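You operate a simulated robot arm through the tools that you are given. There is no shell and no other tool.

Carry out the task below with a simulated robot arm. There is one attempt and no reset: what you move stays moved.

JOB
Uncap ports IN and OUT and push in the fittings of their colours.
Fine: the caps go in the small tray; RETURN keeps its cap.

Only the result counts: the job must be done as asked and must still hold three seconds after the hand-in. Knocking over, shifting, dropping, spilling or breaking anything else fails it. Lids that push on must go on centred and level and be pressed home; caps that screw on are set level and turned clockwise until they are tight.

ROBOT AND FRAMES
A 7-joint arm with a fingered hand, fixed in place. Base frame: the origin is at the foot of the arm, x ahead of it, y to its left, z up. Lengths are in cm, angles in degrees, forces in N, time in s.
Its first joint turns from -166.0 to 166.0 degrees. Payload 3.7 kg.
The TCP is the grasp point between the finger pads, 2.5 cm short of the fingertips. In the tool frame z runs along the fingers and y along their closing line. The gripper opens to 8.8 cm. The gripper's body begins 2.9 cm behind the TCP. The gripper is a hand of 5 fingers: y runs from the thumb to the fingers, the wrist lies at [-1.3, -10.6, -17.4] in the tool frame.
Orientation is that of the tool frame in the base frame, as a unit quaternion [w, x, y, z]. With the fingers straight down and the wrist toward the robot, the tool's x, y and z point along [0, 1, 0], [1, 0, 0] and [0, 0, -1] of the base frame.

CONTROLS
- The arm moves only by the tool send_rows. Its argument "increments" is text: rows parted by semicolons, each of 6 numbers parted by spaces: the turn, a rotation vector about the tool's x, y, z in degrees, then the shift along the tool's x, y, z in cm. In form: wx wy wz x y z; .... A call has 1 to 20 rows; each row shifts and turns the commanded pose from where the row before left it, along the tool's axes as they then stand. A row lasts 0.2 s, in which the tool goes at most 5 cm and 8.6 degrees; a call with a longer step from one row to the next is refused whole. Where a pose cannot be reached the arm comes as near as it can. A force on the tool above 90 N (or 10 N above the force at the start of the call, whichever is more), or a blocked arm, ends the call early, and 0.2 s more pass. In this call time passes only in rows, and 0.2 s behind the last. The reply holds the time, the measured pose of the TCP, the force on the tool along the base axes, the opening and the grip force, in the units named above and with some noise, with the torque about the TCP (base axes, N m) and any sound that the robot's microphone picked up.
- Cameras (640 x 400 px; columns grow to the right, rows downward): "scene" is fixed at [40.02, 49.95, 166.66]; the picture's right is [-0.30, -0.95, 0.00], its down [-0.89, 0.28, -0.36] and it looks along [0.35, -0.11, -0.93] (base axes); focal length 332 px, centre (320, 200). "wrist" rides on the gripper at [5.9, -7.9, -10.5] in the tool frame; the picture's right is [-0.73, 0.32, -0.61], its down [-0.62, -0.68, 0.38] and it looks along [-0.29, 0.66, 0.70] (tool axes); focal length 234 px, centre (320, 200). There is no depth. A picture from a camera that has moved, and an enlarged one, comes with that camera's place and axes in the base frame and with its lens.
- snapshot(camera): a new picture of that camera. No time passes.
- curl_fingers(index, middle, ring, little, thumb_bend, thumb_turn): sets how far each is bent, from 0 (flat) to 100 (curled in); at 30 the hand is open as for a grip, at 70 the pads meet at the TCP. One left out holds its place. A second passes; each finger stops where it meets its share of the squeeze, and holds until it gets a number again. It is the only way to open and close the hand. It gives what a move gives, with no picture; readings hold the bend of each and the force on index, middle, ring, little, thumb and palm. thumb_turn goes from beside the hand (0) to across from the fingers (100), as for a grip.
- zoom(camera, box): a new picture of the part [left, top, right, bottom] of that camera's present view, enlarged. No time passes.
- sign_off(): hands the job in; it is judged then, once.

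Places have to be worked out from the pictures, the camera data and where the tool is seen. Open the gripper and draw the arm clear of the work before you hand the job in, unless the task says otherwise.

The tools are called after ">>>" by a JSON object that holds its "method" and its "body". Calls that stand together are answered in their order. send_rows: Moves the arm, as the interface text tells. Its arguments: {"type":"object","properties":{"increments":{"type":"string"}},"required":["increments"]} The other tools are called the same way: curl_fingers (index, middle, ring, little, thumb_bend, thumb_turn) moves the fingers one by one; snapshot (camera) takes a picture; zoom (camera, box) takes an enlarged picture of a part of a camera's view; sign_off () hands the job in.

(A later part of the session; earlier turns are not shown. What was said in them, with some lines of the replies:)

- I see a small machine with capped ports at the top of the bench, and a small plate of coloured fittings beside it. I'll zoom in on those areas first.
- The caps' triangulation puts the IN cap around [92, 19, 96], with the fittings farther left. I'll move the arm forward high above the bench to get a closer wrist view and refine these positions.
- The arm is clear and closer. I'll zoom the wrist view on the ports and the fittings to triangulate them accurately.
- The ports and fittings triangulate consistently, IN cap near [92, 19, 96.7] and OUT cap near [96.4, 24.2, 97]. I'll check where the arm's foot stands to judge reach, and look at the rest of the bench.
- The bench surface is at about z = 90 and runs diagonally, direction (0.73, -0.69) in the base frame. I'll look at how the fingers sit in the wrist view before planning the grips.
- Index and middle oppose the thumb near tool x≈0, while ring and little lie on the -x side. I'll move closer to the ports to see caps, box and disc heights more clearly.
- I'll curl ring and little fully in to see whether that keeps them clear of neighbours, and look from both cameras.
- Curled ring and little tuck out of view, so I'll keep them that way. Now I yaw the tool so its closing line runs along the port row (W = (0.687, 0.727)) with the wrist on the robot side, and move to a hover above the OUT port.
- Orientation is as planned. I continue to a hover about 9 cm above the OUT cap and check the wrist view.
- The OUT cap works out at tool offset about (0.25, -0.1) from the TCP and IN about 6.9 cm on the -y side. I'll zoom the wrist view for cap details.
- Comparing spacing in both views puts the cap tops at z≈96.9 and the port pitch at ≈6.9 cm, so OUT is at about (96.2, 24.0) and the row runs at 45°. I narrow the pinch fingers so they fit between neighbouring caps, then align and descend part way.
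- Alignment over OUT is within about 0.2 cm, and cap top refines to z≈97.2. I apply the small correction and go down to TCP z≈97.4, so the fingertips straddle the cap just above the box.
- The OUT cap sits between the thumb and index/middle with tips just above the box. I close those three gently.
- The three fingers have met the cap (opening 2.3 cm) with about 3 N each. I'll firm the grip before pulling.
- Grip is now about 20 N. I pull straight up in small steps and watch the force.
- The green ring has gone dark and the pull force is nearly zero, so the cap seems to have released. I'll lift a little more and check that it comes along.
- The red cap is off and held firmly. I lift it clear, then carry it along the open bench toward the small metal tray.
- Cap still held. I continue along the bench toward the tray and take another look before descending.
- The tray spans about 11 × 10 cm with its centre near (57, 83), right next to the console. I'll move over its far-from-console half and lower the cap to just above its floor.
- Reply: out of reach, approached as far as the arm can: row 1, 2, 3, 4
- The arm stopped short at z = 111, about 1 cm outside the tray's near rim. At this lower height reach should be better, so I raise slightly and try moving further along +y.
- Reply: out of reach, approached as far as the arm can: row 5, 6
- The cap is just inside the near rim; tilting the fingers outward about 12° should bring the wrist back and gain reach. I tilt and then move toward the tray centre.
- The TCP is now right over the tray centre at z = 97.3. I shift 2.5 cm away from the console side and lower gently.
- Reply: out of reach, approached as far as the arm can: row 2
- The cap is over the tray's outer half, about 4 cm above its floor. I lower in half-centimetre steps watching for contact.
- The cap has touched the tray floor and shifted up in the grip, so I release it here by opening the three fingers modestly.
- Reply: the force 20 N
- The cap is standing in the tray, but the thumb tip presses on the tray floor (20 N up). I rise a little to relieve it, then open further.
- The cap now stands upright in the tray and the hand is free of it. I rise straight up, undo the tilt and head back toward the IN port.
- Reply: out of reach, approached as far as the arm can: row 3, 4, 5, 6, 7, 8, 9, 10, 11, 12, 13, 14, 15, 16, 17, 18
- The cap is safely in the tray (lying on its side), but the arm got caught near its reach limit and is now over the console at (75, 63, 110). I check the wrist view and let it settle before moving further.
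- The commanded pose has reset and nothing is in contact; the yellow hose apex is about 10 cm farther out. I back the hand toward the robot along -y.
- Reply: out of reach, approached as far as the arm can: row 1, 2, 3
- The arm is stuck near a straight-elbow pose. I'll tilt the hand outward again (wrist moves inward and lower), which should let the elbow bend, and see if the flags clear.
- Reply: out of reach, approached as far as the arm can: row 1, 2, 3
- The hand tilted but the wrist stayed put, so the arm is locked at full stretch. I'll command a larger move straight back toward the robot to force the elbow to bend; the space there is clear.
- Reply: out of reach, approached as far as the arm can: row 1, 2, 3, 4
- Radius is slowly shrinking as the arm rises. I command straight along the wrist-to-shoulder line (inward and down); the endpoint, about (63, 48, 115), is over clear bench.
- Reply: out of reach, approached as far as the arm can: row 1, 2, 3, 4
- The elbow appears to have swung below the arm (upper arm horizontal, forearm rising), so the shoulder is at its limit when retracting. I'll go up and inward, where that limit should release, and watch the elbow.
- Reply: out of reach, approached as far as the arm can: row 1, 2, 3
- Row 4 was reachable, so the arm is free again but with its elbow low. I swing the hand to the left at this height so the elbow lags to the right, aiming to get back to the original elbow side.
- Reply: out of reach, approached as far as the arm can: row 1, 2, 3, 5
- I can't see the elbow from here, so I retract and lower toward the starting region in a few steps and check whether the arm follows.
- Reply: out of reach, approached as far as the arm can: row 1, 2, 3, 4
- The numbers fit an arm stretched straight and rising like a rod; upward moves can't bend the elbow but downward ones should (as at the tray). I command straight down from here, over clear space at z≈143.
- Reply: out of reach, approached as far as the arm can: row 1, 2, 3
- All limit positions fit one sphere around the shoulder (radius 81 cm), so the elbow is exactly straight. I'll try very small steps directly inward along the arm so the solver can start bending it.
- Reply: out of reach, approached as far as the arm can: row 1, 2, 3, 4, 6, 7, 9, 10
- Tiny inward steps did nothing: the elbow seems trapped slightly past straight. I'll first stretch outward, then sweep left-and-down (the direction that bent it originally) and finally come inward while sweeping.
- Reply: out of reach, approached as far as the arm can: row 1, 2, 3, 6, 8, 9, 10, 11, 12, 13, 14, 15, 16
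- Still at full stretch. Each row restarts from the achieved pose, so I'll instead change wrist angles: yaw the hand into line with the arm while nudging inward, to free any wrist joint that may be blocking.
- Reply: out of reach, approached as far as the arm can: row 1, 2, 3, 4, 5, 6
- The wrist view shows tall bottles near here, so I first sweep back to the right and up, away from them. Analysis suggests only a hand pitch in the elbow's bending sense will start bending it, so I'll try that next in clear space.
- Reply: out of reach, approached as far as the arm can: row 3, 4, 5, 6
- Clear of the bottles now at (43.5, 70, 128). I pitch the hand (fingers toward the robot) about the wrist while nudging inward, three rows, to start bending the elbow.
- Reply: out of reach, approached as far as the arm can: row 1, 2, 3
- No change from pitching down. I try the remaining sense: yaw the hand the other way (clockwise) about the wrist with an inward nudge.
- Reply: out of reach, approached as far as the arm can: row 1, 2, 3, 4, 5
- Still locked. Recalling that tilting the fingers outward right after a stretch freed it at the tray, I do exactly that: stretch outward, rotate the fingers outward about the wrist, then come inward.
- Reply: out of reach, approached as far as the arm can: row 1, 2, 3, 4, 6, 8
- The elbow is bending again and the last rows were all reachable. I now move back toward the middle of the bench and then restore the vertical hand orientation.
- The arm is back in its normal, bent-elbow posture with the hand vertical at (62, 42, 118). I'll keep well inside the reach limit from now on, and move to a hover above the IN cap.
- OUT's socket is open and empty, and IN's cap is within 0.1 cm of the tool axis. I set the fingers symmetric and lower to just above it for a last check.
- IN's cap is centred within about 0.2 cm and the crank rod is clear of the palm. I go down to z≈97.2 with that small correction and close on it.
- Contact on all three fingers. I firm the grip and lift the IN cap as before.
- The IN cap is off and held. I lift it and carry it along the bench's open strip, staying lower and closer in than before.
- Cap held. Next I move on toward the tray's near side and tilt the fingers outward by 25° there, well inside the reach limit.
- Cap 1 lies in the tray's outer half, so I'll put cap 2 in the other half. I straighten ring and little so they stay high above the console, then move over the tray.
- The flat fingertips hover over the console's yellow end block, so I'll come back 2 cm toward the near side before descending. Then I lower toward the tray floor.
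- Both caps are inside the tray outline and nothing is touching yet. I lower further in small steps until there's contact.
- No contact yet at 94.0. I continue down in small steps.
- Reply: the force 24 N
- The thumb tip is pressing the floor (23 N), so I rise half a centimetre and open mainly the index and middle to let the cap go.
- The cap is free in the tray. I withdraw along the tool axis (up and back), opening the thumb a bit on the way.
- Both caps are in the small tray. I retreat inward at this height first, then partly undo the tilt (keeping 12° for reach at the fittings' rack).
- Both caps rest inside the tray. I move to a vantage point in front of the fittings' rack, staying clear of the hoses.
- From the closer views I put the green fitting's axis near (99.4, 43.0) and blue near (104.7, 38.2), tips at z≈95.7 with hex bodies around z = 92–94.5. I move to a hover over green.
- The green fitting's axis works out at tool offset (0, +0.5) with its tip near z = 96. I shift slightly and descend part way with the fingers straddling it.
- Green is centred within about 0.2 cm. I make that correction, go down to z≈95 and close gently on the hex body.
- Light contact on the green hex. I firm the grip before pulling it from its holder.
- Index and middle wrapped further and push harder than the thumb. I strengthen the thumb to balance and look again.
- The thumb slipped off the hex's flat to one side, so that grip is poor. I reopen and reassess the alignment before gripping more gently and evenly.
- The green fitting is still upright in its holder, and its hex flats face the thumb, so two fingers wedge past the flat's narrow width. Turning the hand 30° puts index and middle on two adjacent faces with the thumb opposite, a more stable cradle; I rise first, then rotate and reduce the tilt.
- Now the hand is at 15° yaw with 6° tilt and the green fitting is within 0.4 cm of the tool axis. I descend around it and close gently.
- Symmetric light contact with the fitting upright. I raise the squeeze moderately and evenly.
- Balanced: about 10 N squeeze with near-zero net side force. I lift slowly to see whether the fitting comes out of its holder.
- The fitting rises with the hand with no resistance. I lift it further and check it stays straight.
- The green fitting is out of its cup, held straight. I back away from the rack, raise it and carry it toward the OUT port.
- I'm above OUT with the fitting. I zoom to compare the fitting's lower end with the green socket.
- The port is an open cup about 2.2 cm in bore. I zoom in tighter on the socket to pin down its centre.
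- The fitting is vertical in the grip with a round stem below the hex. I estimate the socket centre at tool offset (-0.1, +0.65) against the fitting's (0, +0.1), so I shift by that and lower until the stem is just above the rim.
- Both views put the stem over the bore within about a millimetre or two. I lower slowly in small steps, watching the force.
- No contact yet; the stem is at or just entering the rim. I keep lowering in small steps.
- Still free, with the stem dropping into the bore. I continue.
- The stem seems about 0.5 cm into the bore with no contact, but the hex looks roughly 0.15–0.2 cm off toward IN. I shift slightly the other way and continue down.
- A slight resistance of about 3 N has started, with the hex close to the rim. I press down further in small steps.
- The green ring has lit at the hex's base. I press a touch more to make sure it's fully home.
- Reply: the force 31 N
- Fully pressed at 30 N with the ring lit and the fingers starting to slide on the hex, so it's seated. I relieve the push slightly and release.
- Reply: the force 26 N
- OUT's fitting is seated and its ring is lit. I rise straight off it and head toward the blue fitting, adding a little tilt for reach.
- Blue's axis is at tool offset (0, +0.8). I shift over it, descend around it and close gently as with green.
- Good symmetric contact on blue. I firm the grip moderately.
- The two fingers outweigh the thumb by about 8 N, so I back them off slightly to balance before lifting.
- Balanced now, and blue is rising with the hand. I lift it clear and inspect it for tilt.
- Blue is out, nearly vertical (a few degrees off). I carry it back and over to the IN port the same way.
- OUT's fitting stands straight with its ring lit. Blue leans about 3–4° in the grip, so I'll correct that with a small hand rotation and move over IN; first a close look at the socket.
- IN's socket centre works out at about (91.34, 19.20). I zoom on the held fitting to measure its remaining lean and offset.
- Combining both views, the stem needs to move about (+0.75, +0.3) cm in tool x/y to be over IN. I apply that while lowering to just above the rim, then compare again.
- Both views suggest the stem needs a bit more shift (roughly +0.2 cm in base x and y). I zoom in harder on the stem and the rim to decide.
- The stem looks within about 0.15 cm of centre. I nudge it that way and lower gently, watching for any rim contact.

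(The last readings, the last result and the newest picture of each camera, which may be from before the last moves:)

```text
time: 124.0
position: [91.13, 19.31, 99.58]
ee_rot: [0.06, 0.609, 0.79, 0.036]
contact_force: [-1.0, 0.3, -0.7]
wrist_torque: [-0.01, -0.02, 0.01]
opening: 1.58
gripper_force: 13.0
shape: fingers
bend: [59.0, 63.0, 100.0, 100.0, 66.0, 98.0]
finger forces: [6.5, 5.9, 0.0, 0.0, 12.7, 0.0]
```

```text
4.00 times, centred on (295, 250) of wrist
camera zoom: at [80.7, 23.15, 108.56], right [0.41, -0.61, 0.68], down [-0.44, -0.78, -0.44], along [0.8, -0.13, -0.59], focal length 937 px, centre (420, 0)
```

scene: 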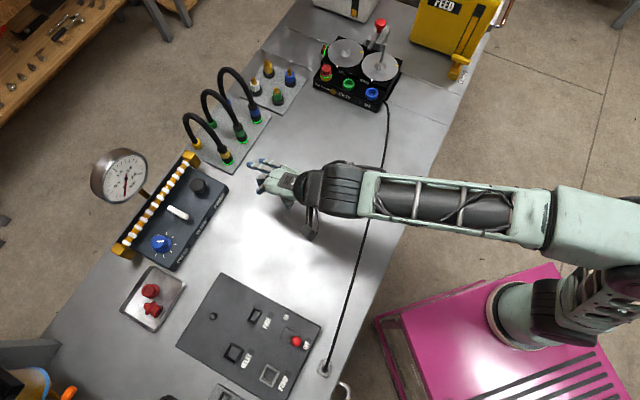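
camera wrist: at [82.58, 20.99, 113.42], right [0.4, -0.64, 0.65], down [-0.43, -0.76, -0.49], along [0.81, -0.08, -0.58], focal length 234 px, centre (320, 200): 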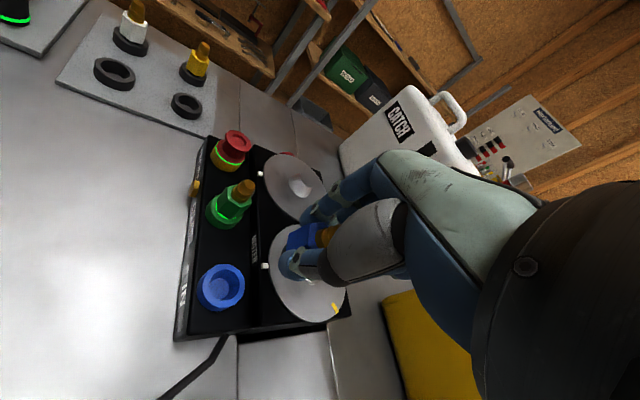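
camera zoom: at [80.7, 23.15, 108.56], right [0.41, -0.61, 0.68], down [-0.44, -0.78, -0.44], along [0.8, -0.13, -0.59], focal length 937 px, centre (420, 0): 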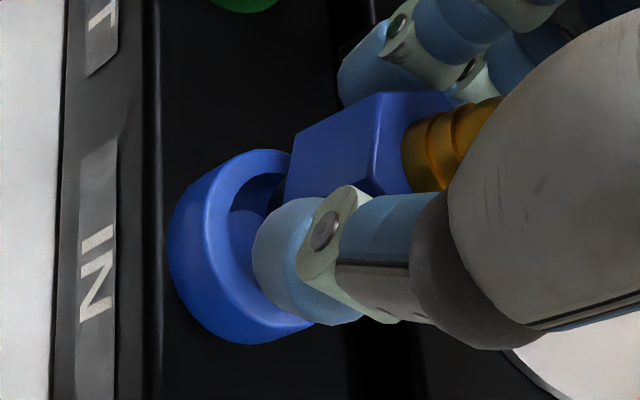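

No contact so far. I continue downward in small steps.

>>> {"method": "send_rows", "body": {"increments": "0 0 0 0.016 -0.04 0.3; 0 0 0 0.016 -0.04 0.3"}}

>>> {"method": "zoom", "body": {"camera": "scene", "box": [365, 70, 401, 106]}}

>>> {"method": "zoom", "body": {"camera": "wrist", "box": [250, 200, 340, 300]}}

```text
time: 124.6
position: [91.32, 19.35, 98.99]
ee_rot: [0.061, 0.609, 0.79, 0.035]
contact_force: [-0.4, 0.2, -0.4]
wrist_torque: [-0.01, 0.01, 0.02]
opening: 1.57
gripper_force: 12.1
shape: fingers
bend: [59.0, 63.0, 100.0, 100.0, 66.0, 98.0]
finger forces: [6.6, 5.9, 0.0, 0.1, 12.7, 0.1]
```

```text
11.11 times, centred on (383, 88) of scene
camera zoom: at [40.02, 49.95, 166.66], right [-0.3, -0.95, 0.0], down [-0.89, 0.28, -0.36], along [0.35, -0.11, -0.93], focal length 3695 px, centre (-380, 1444)
```

zoom: 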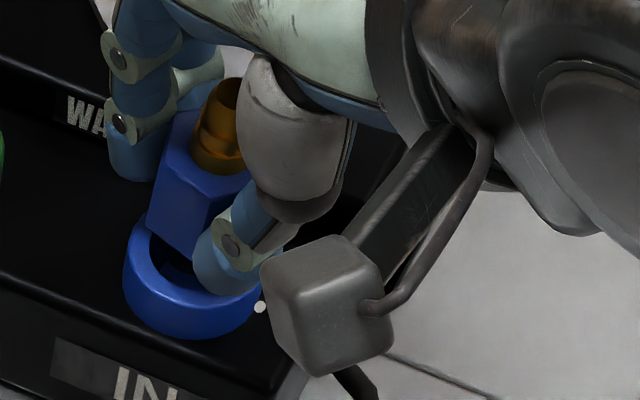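

```text
4.00 times, centred on (295, 250) of wrist
camera zoom: at [80.71, 23.14, 108.0], right [0.41, -0.61, 0.68], down [-0.44, -0.78, -0.44], along [0.8, -0.13, -0.59], focal length 937 px, centre (420, 0)
```

zoom: 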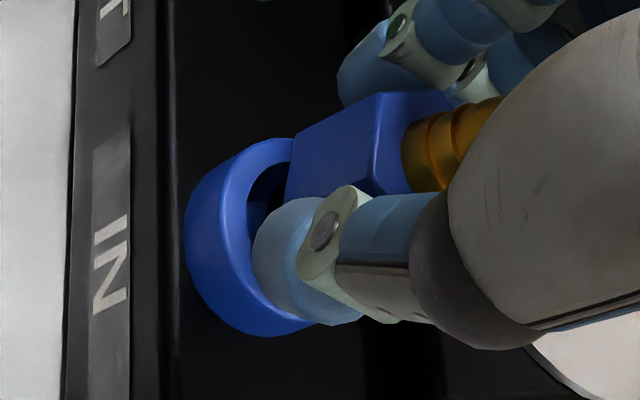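

Still free and going in well aligned. I continue.

>>> {"method": "send_rows", "body": {"increments": "0 0 0 0.016 -0.04 0.3; 0 0 0 0.016 -0.03 0.25"}}

>>> {"method": "zoom", "body": {"camera": "scene", "box": [365, 70, 401, 106]}}

>>> {"method": "zoom", "body": {"camera": "wrist", "box": [250, 200, 340, 300]}}

```text
time: 125.2
position: [91.24, 19.43, 98.41]
ee_rot: [0.06, 0.609, 0.79, 0.036]
contact_force: [-0.5, 0.0, 1.2]
wrist_torque: [-0.01, 0.1, 0.01]
opening: 1.58
gripper_force: 12.3
shape: fingers
bend: [59.0, 63.0, 100.0, 100.0, 66.0, 97.0]
finger forces: [6.5, 5.5, 0.1, 0.0, 13.3, 0.1]
```

```text
11.11 times, centred on (383, 88) of scene
camera zoom: at [40.02, 49.95, 166.66], right [-0.3, -0.95, 0.0], down [-0.89, 0.28, -0.36], along [0.35, -0.11, -0.93], focal length 3695 px, centre (-380, 1444)
```

zoom: 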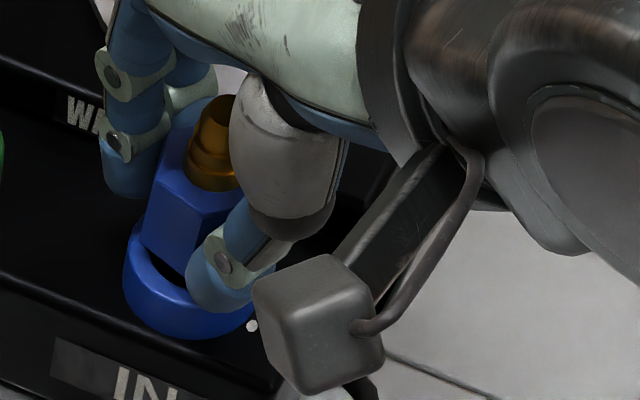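

```text
4.00 times, centred on (295, 250) of wrist
camera zoom: at [80.72, 23.2, 107.45], right [0.41, -0.61, 0.68], down [-0.44, -0.78, -0.44], along [0.8, -0.13, -0.59], focal length 937 px, centre (420, 0)
```

zoom: 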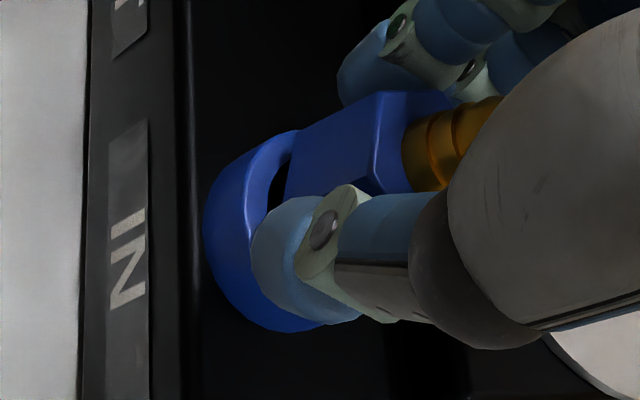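

Slight contact begins, just as it did with OUT. I press on in small steps.

>>> {"method": "send_rows", "body": {"increments": "0 0 0 0.01 -0.03 0.2; 0 0 0 0.01 -0.03 0.2"}}

>>> {"method": "zoom", "body": {"camera": "scene", "box": [365, 70, 401, 106]}}

>>> {"method": "zoom", "body": {"camera": "wrist", "box": [250, 200, 340, 300]}}

```text
time: 125.8
position: [91.14, 19.39, 98.08]
ee_rot: [0.061, 0.61, 0.789, 0.037]
contact_force: [-9.2, -0.1, 6.7]
wrist_torque: [0.0, 0.27, 0.05]
opening: 1.59
gripper_force: 13.9
shape: fingers
bend: [61.0, 64.0, 100.0, 100.0, 66.0, 97.0]
finger forces: [5.3, 4.4, 0.0, 0.0, 18.3, 0.0]
```

```text
11.11 times, centred on (383, 88) of scene
camera zoom: at [40.02, 49.95, 166.66], right [-0.3, -0.95, 0.0], down [-0.89, 0.28, -0.36], along [0.35, -0.11, -0.93], focal length 3695 px, centre (-380, 1444)
```

zoom: 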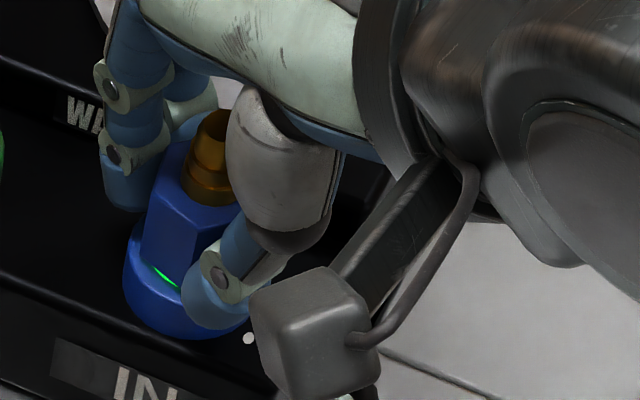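

```text
4.00 times, centred on (295, 250) of wrist
camera zoom: at [80.69, 23.23, 107.11], right [0.41, -0.61, 0.68], down [-0.44, -0.78, -0.44], along [0.8, -0.12, -0.59], focal length 937 px, centre (420, 0)
```

zoom: 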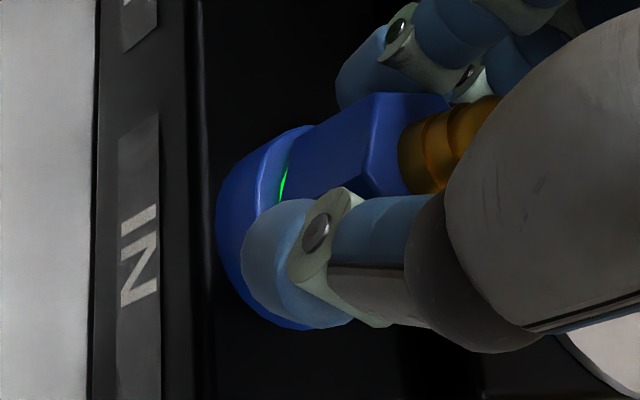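

IN's ring has lit. There's about 9 N of side load, so I ease back slightly in that direction and press home.

>>> {"method": "send_rows", "body": {"increments": "0 0 0 0 -0.12 0.1; 0 0 0 0.01 -0.02 0.2; 0 0 0 0.01 -0.02 0.15"}}

>>> {"method": "zoom", "body": {"camera": "scene", "box": [365, 70, 401, 106]}}

>>> {"method": "zoom", "body": {"camera": "wrist", "box": [250, 200, 340, 300]}}

```text
time: 126.6
position: [91.08, 19.36, 97.81]
ee_rot: [0.062, 0.61, 0.789, 0.038]
contact_force: [-9.1, 1.6, 30.1]
wrist_torque: [0.07, 0.35, 0.1]
opening: 1.52
gripper_force: 20.7
shape: fingers
bend: [60.0, 63.0, 100.0, 100.0, 68.0, 97.0]
finger forces: [7.6, 6.0, 0.1, 0.0, 27.8, 0.0]
```

```text
11.11 times, centred on (383, 88) of scene
camera zoom: at [40.02, 49.95, 166.66], right [-0.3, -0.95, 0.0], down [-0.89, 0.28, -0.36], along [0.35, -0.11, -0.93], focal length 3695 px, centre (-380, 1444)
```

zoom: 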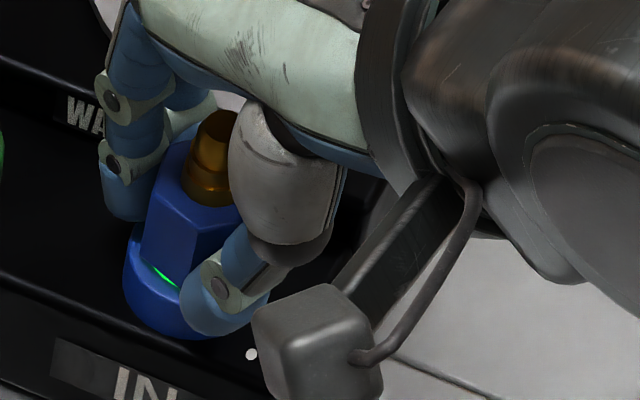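

```text
4.00 times, centred on (295, 250) of wrist
camera zoom: at [80.52, 23.18, 106.8], right [0.4, -0.61, 0.68], down [-0.44, -0.78, -0.44], along [0.8, -0.12, -0.58], focal length 937 px, centre (420, 0)
```

zoom: 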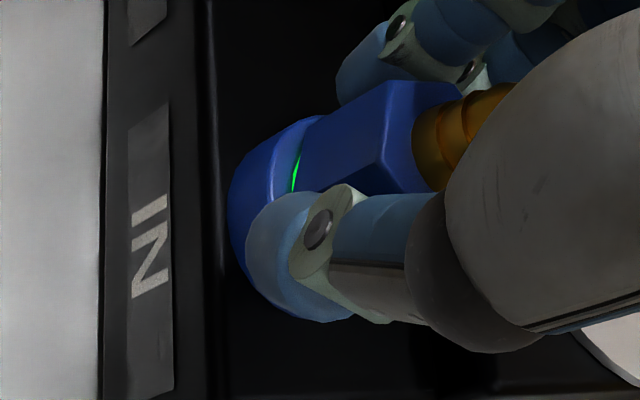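

Pressed home at 30 N with its ring lit, like OUT. I relieve the push and release.

>>> {"method": "send_rows", "body": {"increments": "0 0 0 0 0.02 -0.15"}}

>>> {"method": "curl_fingers", "body": {"index": 50, "middle": 50, "thumb_bend": 50, "thumb_turn": 98}}

>>> {"method": "zoom", "body": {"camera": "scene", "box": [345, 65, 405, 115]}}

>>> {"method": "zoom", "body": {"camera": "wrist", "box": [240, 190, 360, 310]}}

```text
time: 127.0
position: [90.98, 19.31, 97.87]
ee_rot: [0.061, 0.609, 0.79, 0.037]
contact_force: [-8.0, 1.8, 27.7]
wrist_torque: [0.06, 0.3, 0.06]
opening: 1.5
gripper_force: 20.2
shape: fingers
bend: [60.0, 63.0, 100.0, 100.0, 68.0, 97.0]
finger forces: [7.6, 6.2, 0.1, 0.0, 26.7, 0.0]
```

```text
time: 128.0
position: [91.05, 19.45, 97.54]
ee_rot: [0.06, 0.609, 0.79, 0.036]
contact_force: [0.5, -0.2, 0.7]
wrist_torque: [0.0, 0.01, 0.0]
opening: 4.09
gripper_force: 0.1
shape: fingers
bend: [50.0, 50.0, 100.0, 100.0, 50.0, 98.0]
finger forces: [0.0, 0.1, 0.0, 0.0, 0.0, 0.0]
```

```text
8.00 times, centred on (375, 90) of scene
camera zoom: at [40.02, 49.95, 166.66], right [-0.3, -0.95, 0.0], down [-0.89, 0.28, -0.36], along [0.35, -0.11, -0.93], focal length 2660 px, centre (-120, 1080)
```

zoom: 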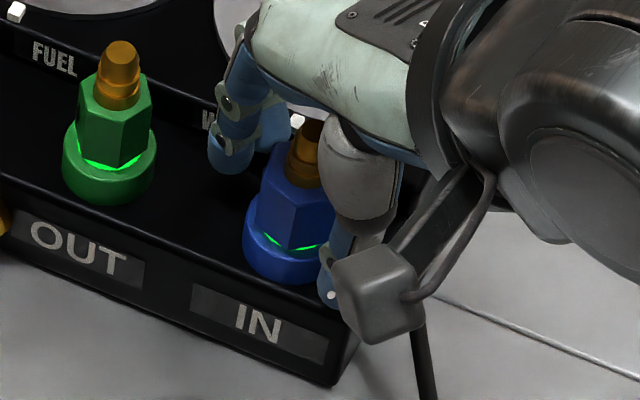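

```text
3.33 times, centred on (300, 250) of wrist
camera zoom: at [80.66, 23.2, 106.66], right [0.41, -0.61, 0.68], down [-0.44, -0.78, -0.44], along [0.8, -0.13, -0.59], focal length 781 px, centre (387, 33)
```

zoom: 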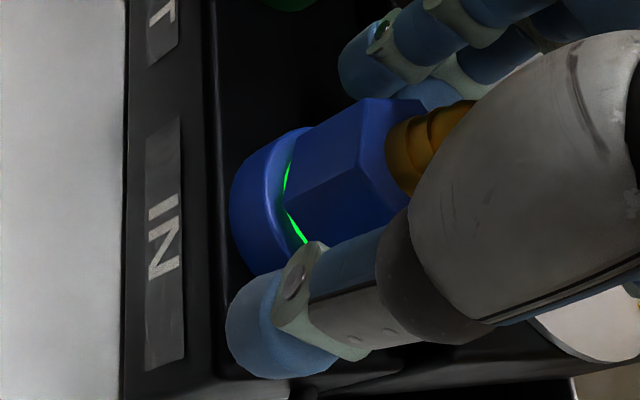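

Both rings are lit. I open a little more, rise straight up off the fitting and draw the arm clear.

>>> {"method": "send_rows", "body": {"increments": "0 0 0 -0.05 0.13 -1; 0 0 0 -0.1 0.26 -2; 0 0 0 -0.1 0.26 -2; 0 0 0 -0.1 0.26 -2; 0 0 0 0 -2 -1; 0 0 0 0.5 -3 -1; 0 0 0 1 -3.5 -0.5; 0 0 0 1.5 -3.5 -0.5; 0 0 0 1.5 -3.5 -0.5; 0 0 0 1 -2.5 -0.3"}}

>>> {"method": "snapshot", "body": {"camera": "scene"}}

>>> {"method": "zoom", "body": {"camera": "scene", "box": [310, 20, 420, 120]}}

>>> {"method": "snapshot", "body": {"camera": "wrist"}}

```text
time: 130.2
position: [72.01, 20.17, 105.82]
ee_rot: [0.061, 0.609, 0.79, 0.035]
contact_force: [-0.1, -0.5, -0.3]
wrist_torque: [0.01, 0.0, -0.02]
opening: 4.12
gripper_force: 0.0
shape: fingers
bend: [50.0, 50.0, 100.0, 100.0, 50.0, 98.0]
finger forces: [0.0, 0.0, 0.0, 0.0, 0.0, 0.0]
```

```text
taken
```

scene: 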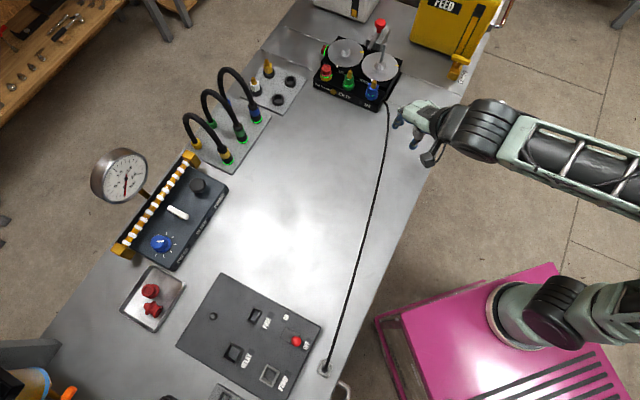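

```text
4.00 times, centred on (365, 70) of scene
camera zoom: at [40.02, 49.95, 166.66], right [-0.3, -0.95, 0.0], down [-0.89, 0.28, -0.36], along [0.35, -0.11, -0.93], focal length 1330 px, centre (140, 720)
```

zoom: 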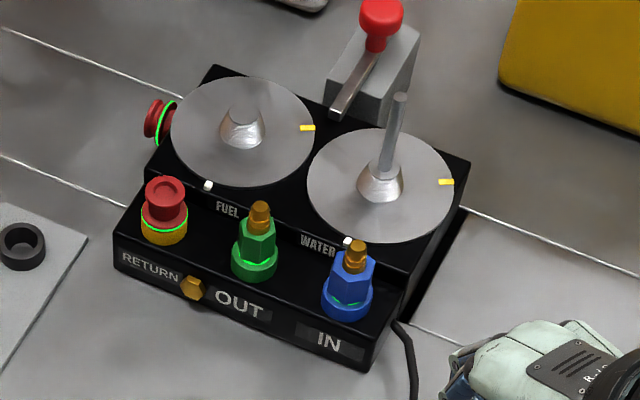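

```text
taken
camera wrist: at [61.51, 23.96, 114.82], right [0.41, -0.61, 0.68], down [-0.44, -0.78, -0.43], along [0.8, -0.13, -0.59], focal length 234 px, centre (320, 200)
```

wrist: 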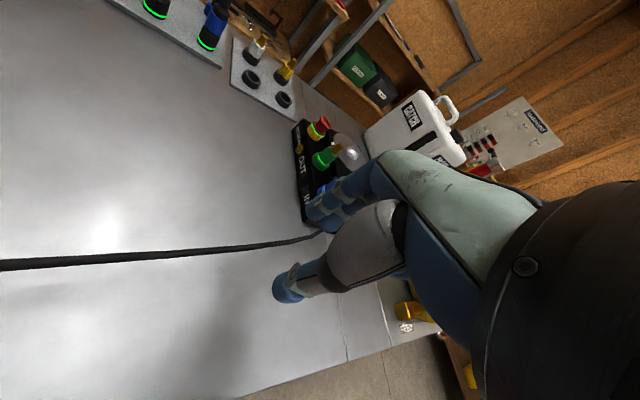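

The arm is clear. I zoom in to verify both fittings, RETURN's cap and the tray.

>>> {"method": "zoom", "body": {"camera": "scene", "box": [335, 55, 395, 105]}}

>>> {"method": "zoom", "body": {"camera": "scene", "box": [110, 250, 200, 340]}}

>>> {"method": "zoom", "body": {"camera": "wrist", "box": [280, 90, 380, 230]}}

```text
8.00 times, centred on (365, 80) of scene
camera zoom: at [40.02, 49.95, 166.66], right [-0.3, -0.95, 0.0], down [-0.89, 0.28, -0.36], along [0.35, -0.11, -0.93], focal length 2660 px, centre (-40, 1160)
```

zoom: 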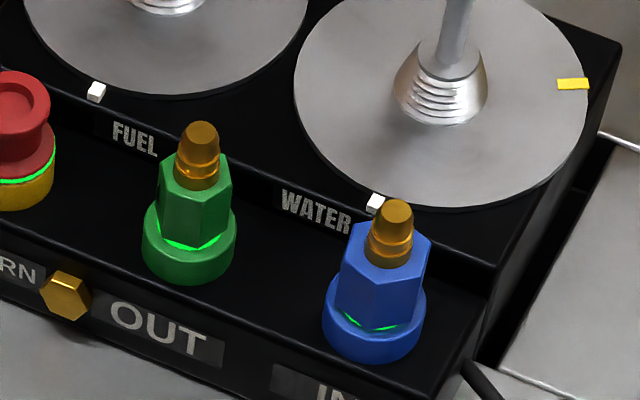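

```text
4.44 times, centred on (155, 295) of scene
camera zoom: at [40.02, 49.95, 166.66], right [-0.3, -0.95, 0.0], down [-0.89, 0.28, -0.36], along [0.35, -0.11, -0.93], focal length 1478 px, centre (1053, -222)
```

zoom: 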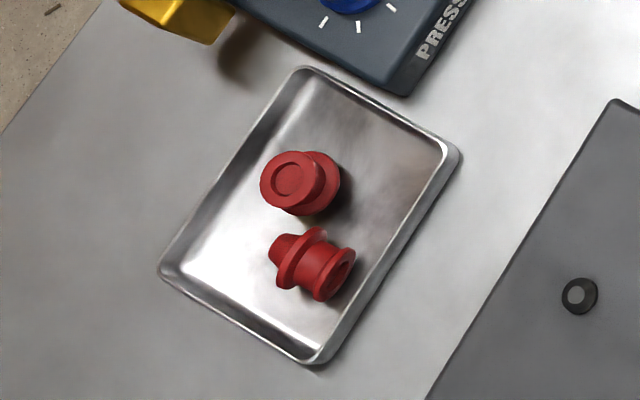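

```text
2.86 times, centred on (330, 160) of wrist
camera zoom: at [61.51, 23.96, 114.82], right [0.41, -0.61, 0.68], down [-0.44, -0.78, -0.43], along [0.8, -0.13, -0.59], focal length 669 px, centre (291, 314)
```

zoom: 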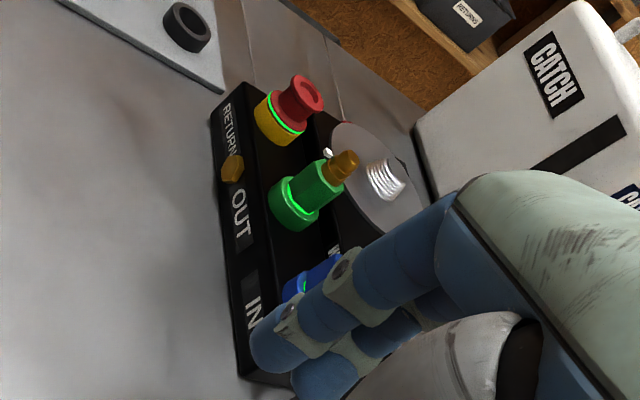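

Both fittings stand straight with lit rings, RETURN keeps its cap, and both caps lie in the small tray. I open the hand fully, draw back a bit further, and hand in.

>>> {"method": "curl_fingers", "body": {"index": 30, "middle": 30, "ring": 30, "little": 30, "thumb_bend": 30}}

>>> {"method": "send_rows", "body": {"increments": "0 0 0 0 -2 -1.5; 0 0 0 0 -3 -2; 0 0 0 0 -3 -2; 0 0 0 0 -2 -1"}}

>>> {"method": "snapshot", "body": {"camera": "scene"}}

```text
time: 131.2
position: [71.92, 20.06, 105.74]
ee_rot: [0.06, 0.609, 0.79, 0.036]
contact_force: [0.2, -0.5, 0.0]
wrist_torque: [0.03, -0.03, -0.02]
opening: 8.46
gripper_force: 0.1
shape: fingers
bend: [30.0, 30.0, 30.0, 30.0, 30.0, 96.0]
finger forces: [0.0, 0.0, 0.1, 0.0, 0.0, 0.1]
```

```text
time: 132.2
position: [61.63, 17.8, 110.78]
ee_rot: [0.06, 0.609, 0.79, 0.035]
contact_force: [0.2, -0.6, -0.2]
wrist_torque: [0.02, -0.01, 0.04]
opening: 8.44
gripper_force: 0.0
shape: fingers
bend: [30.0, 30.0, 30.0, 30.0, 30.0, 96.0]
finger forces: [0.0, 0.0, 0.1, 0.0, 0.0, 0.0]
```

```text
taken
```

scene: 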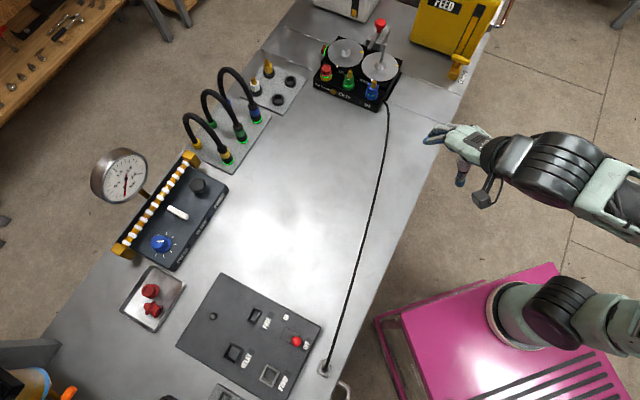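

The hand is open and well clear, and the scene shows everything in place. I hand the job in.

>>> {"method": "sign_off", "body": {}}

```text
The job is handed in.
```

Ports IN and OUT are uncapped and fitted, and I have handed the job in. No verdict came back with the hand-in, so this is what the last pictures show.

- **OUT:** the green fitting is pressed home, stands straight and its ring is lit green.
- **IN:** the blue fitting is pressed home, stands straight and its ring is lit green.
- **Caps:** both red caps are in the small metal tray. The cap from OUT lies on its side.
- **RETURN:** its cap was not touched and its ring is still lit.

The first grip on the green fitting slipped. I let go, turned the hand 30° and gripped it again; the fitting stayed upright in its holder throughout.

After the first cap went in the tray, the arm locked at full stretch and swung over the console and near the bottles at the left end of the bench before I freed it. I felt no contact with anything during that, and the final picture shows nothing else moved.

The hand is open and drawn clear of the bench.
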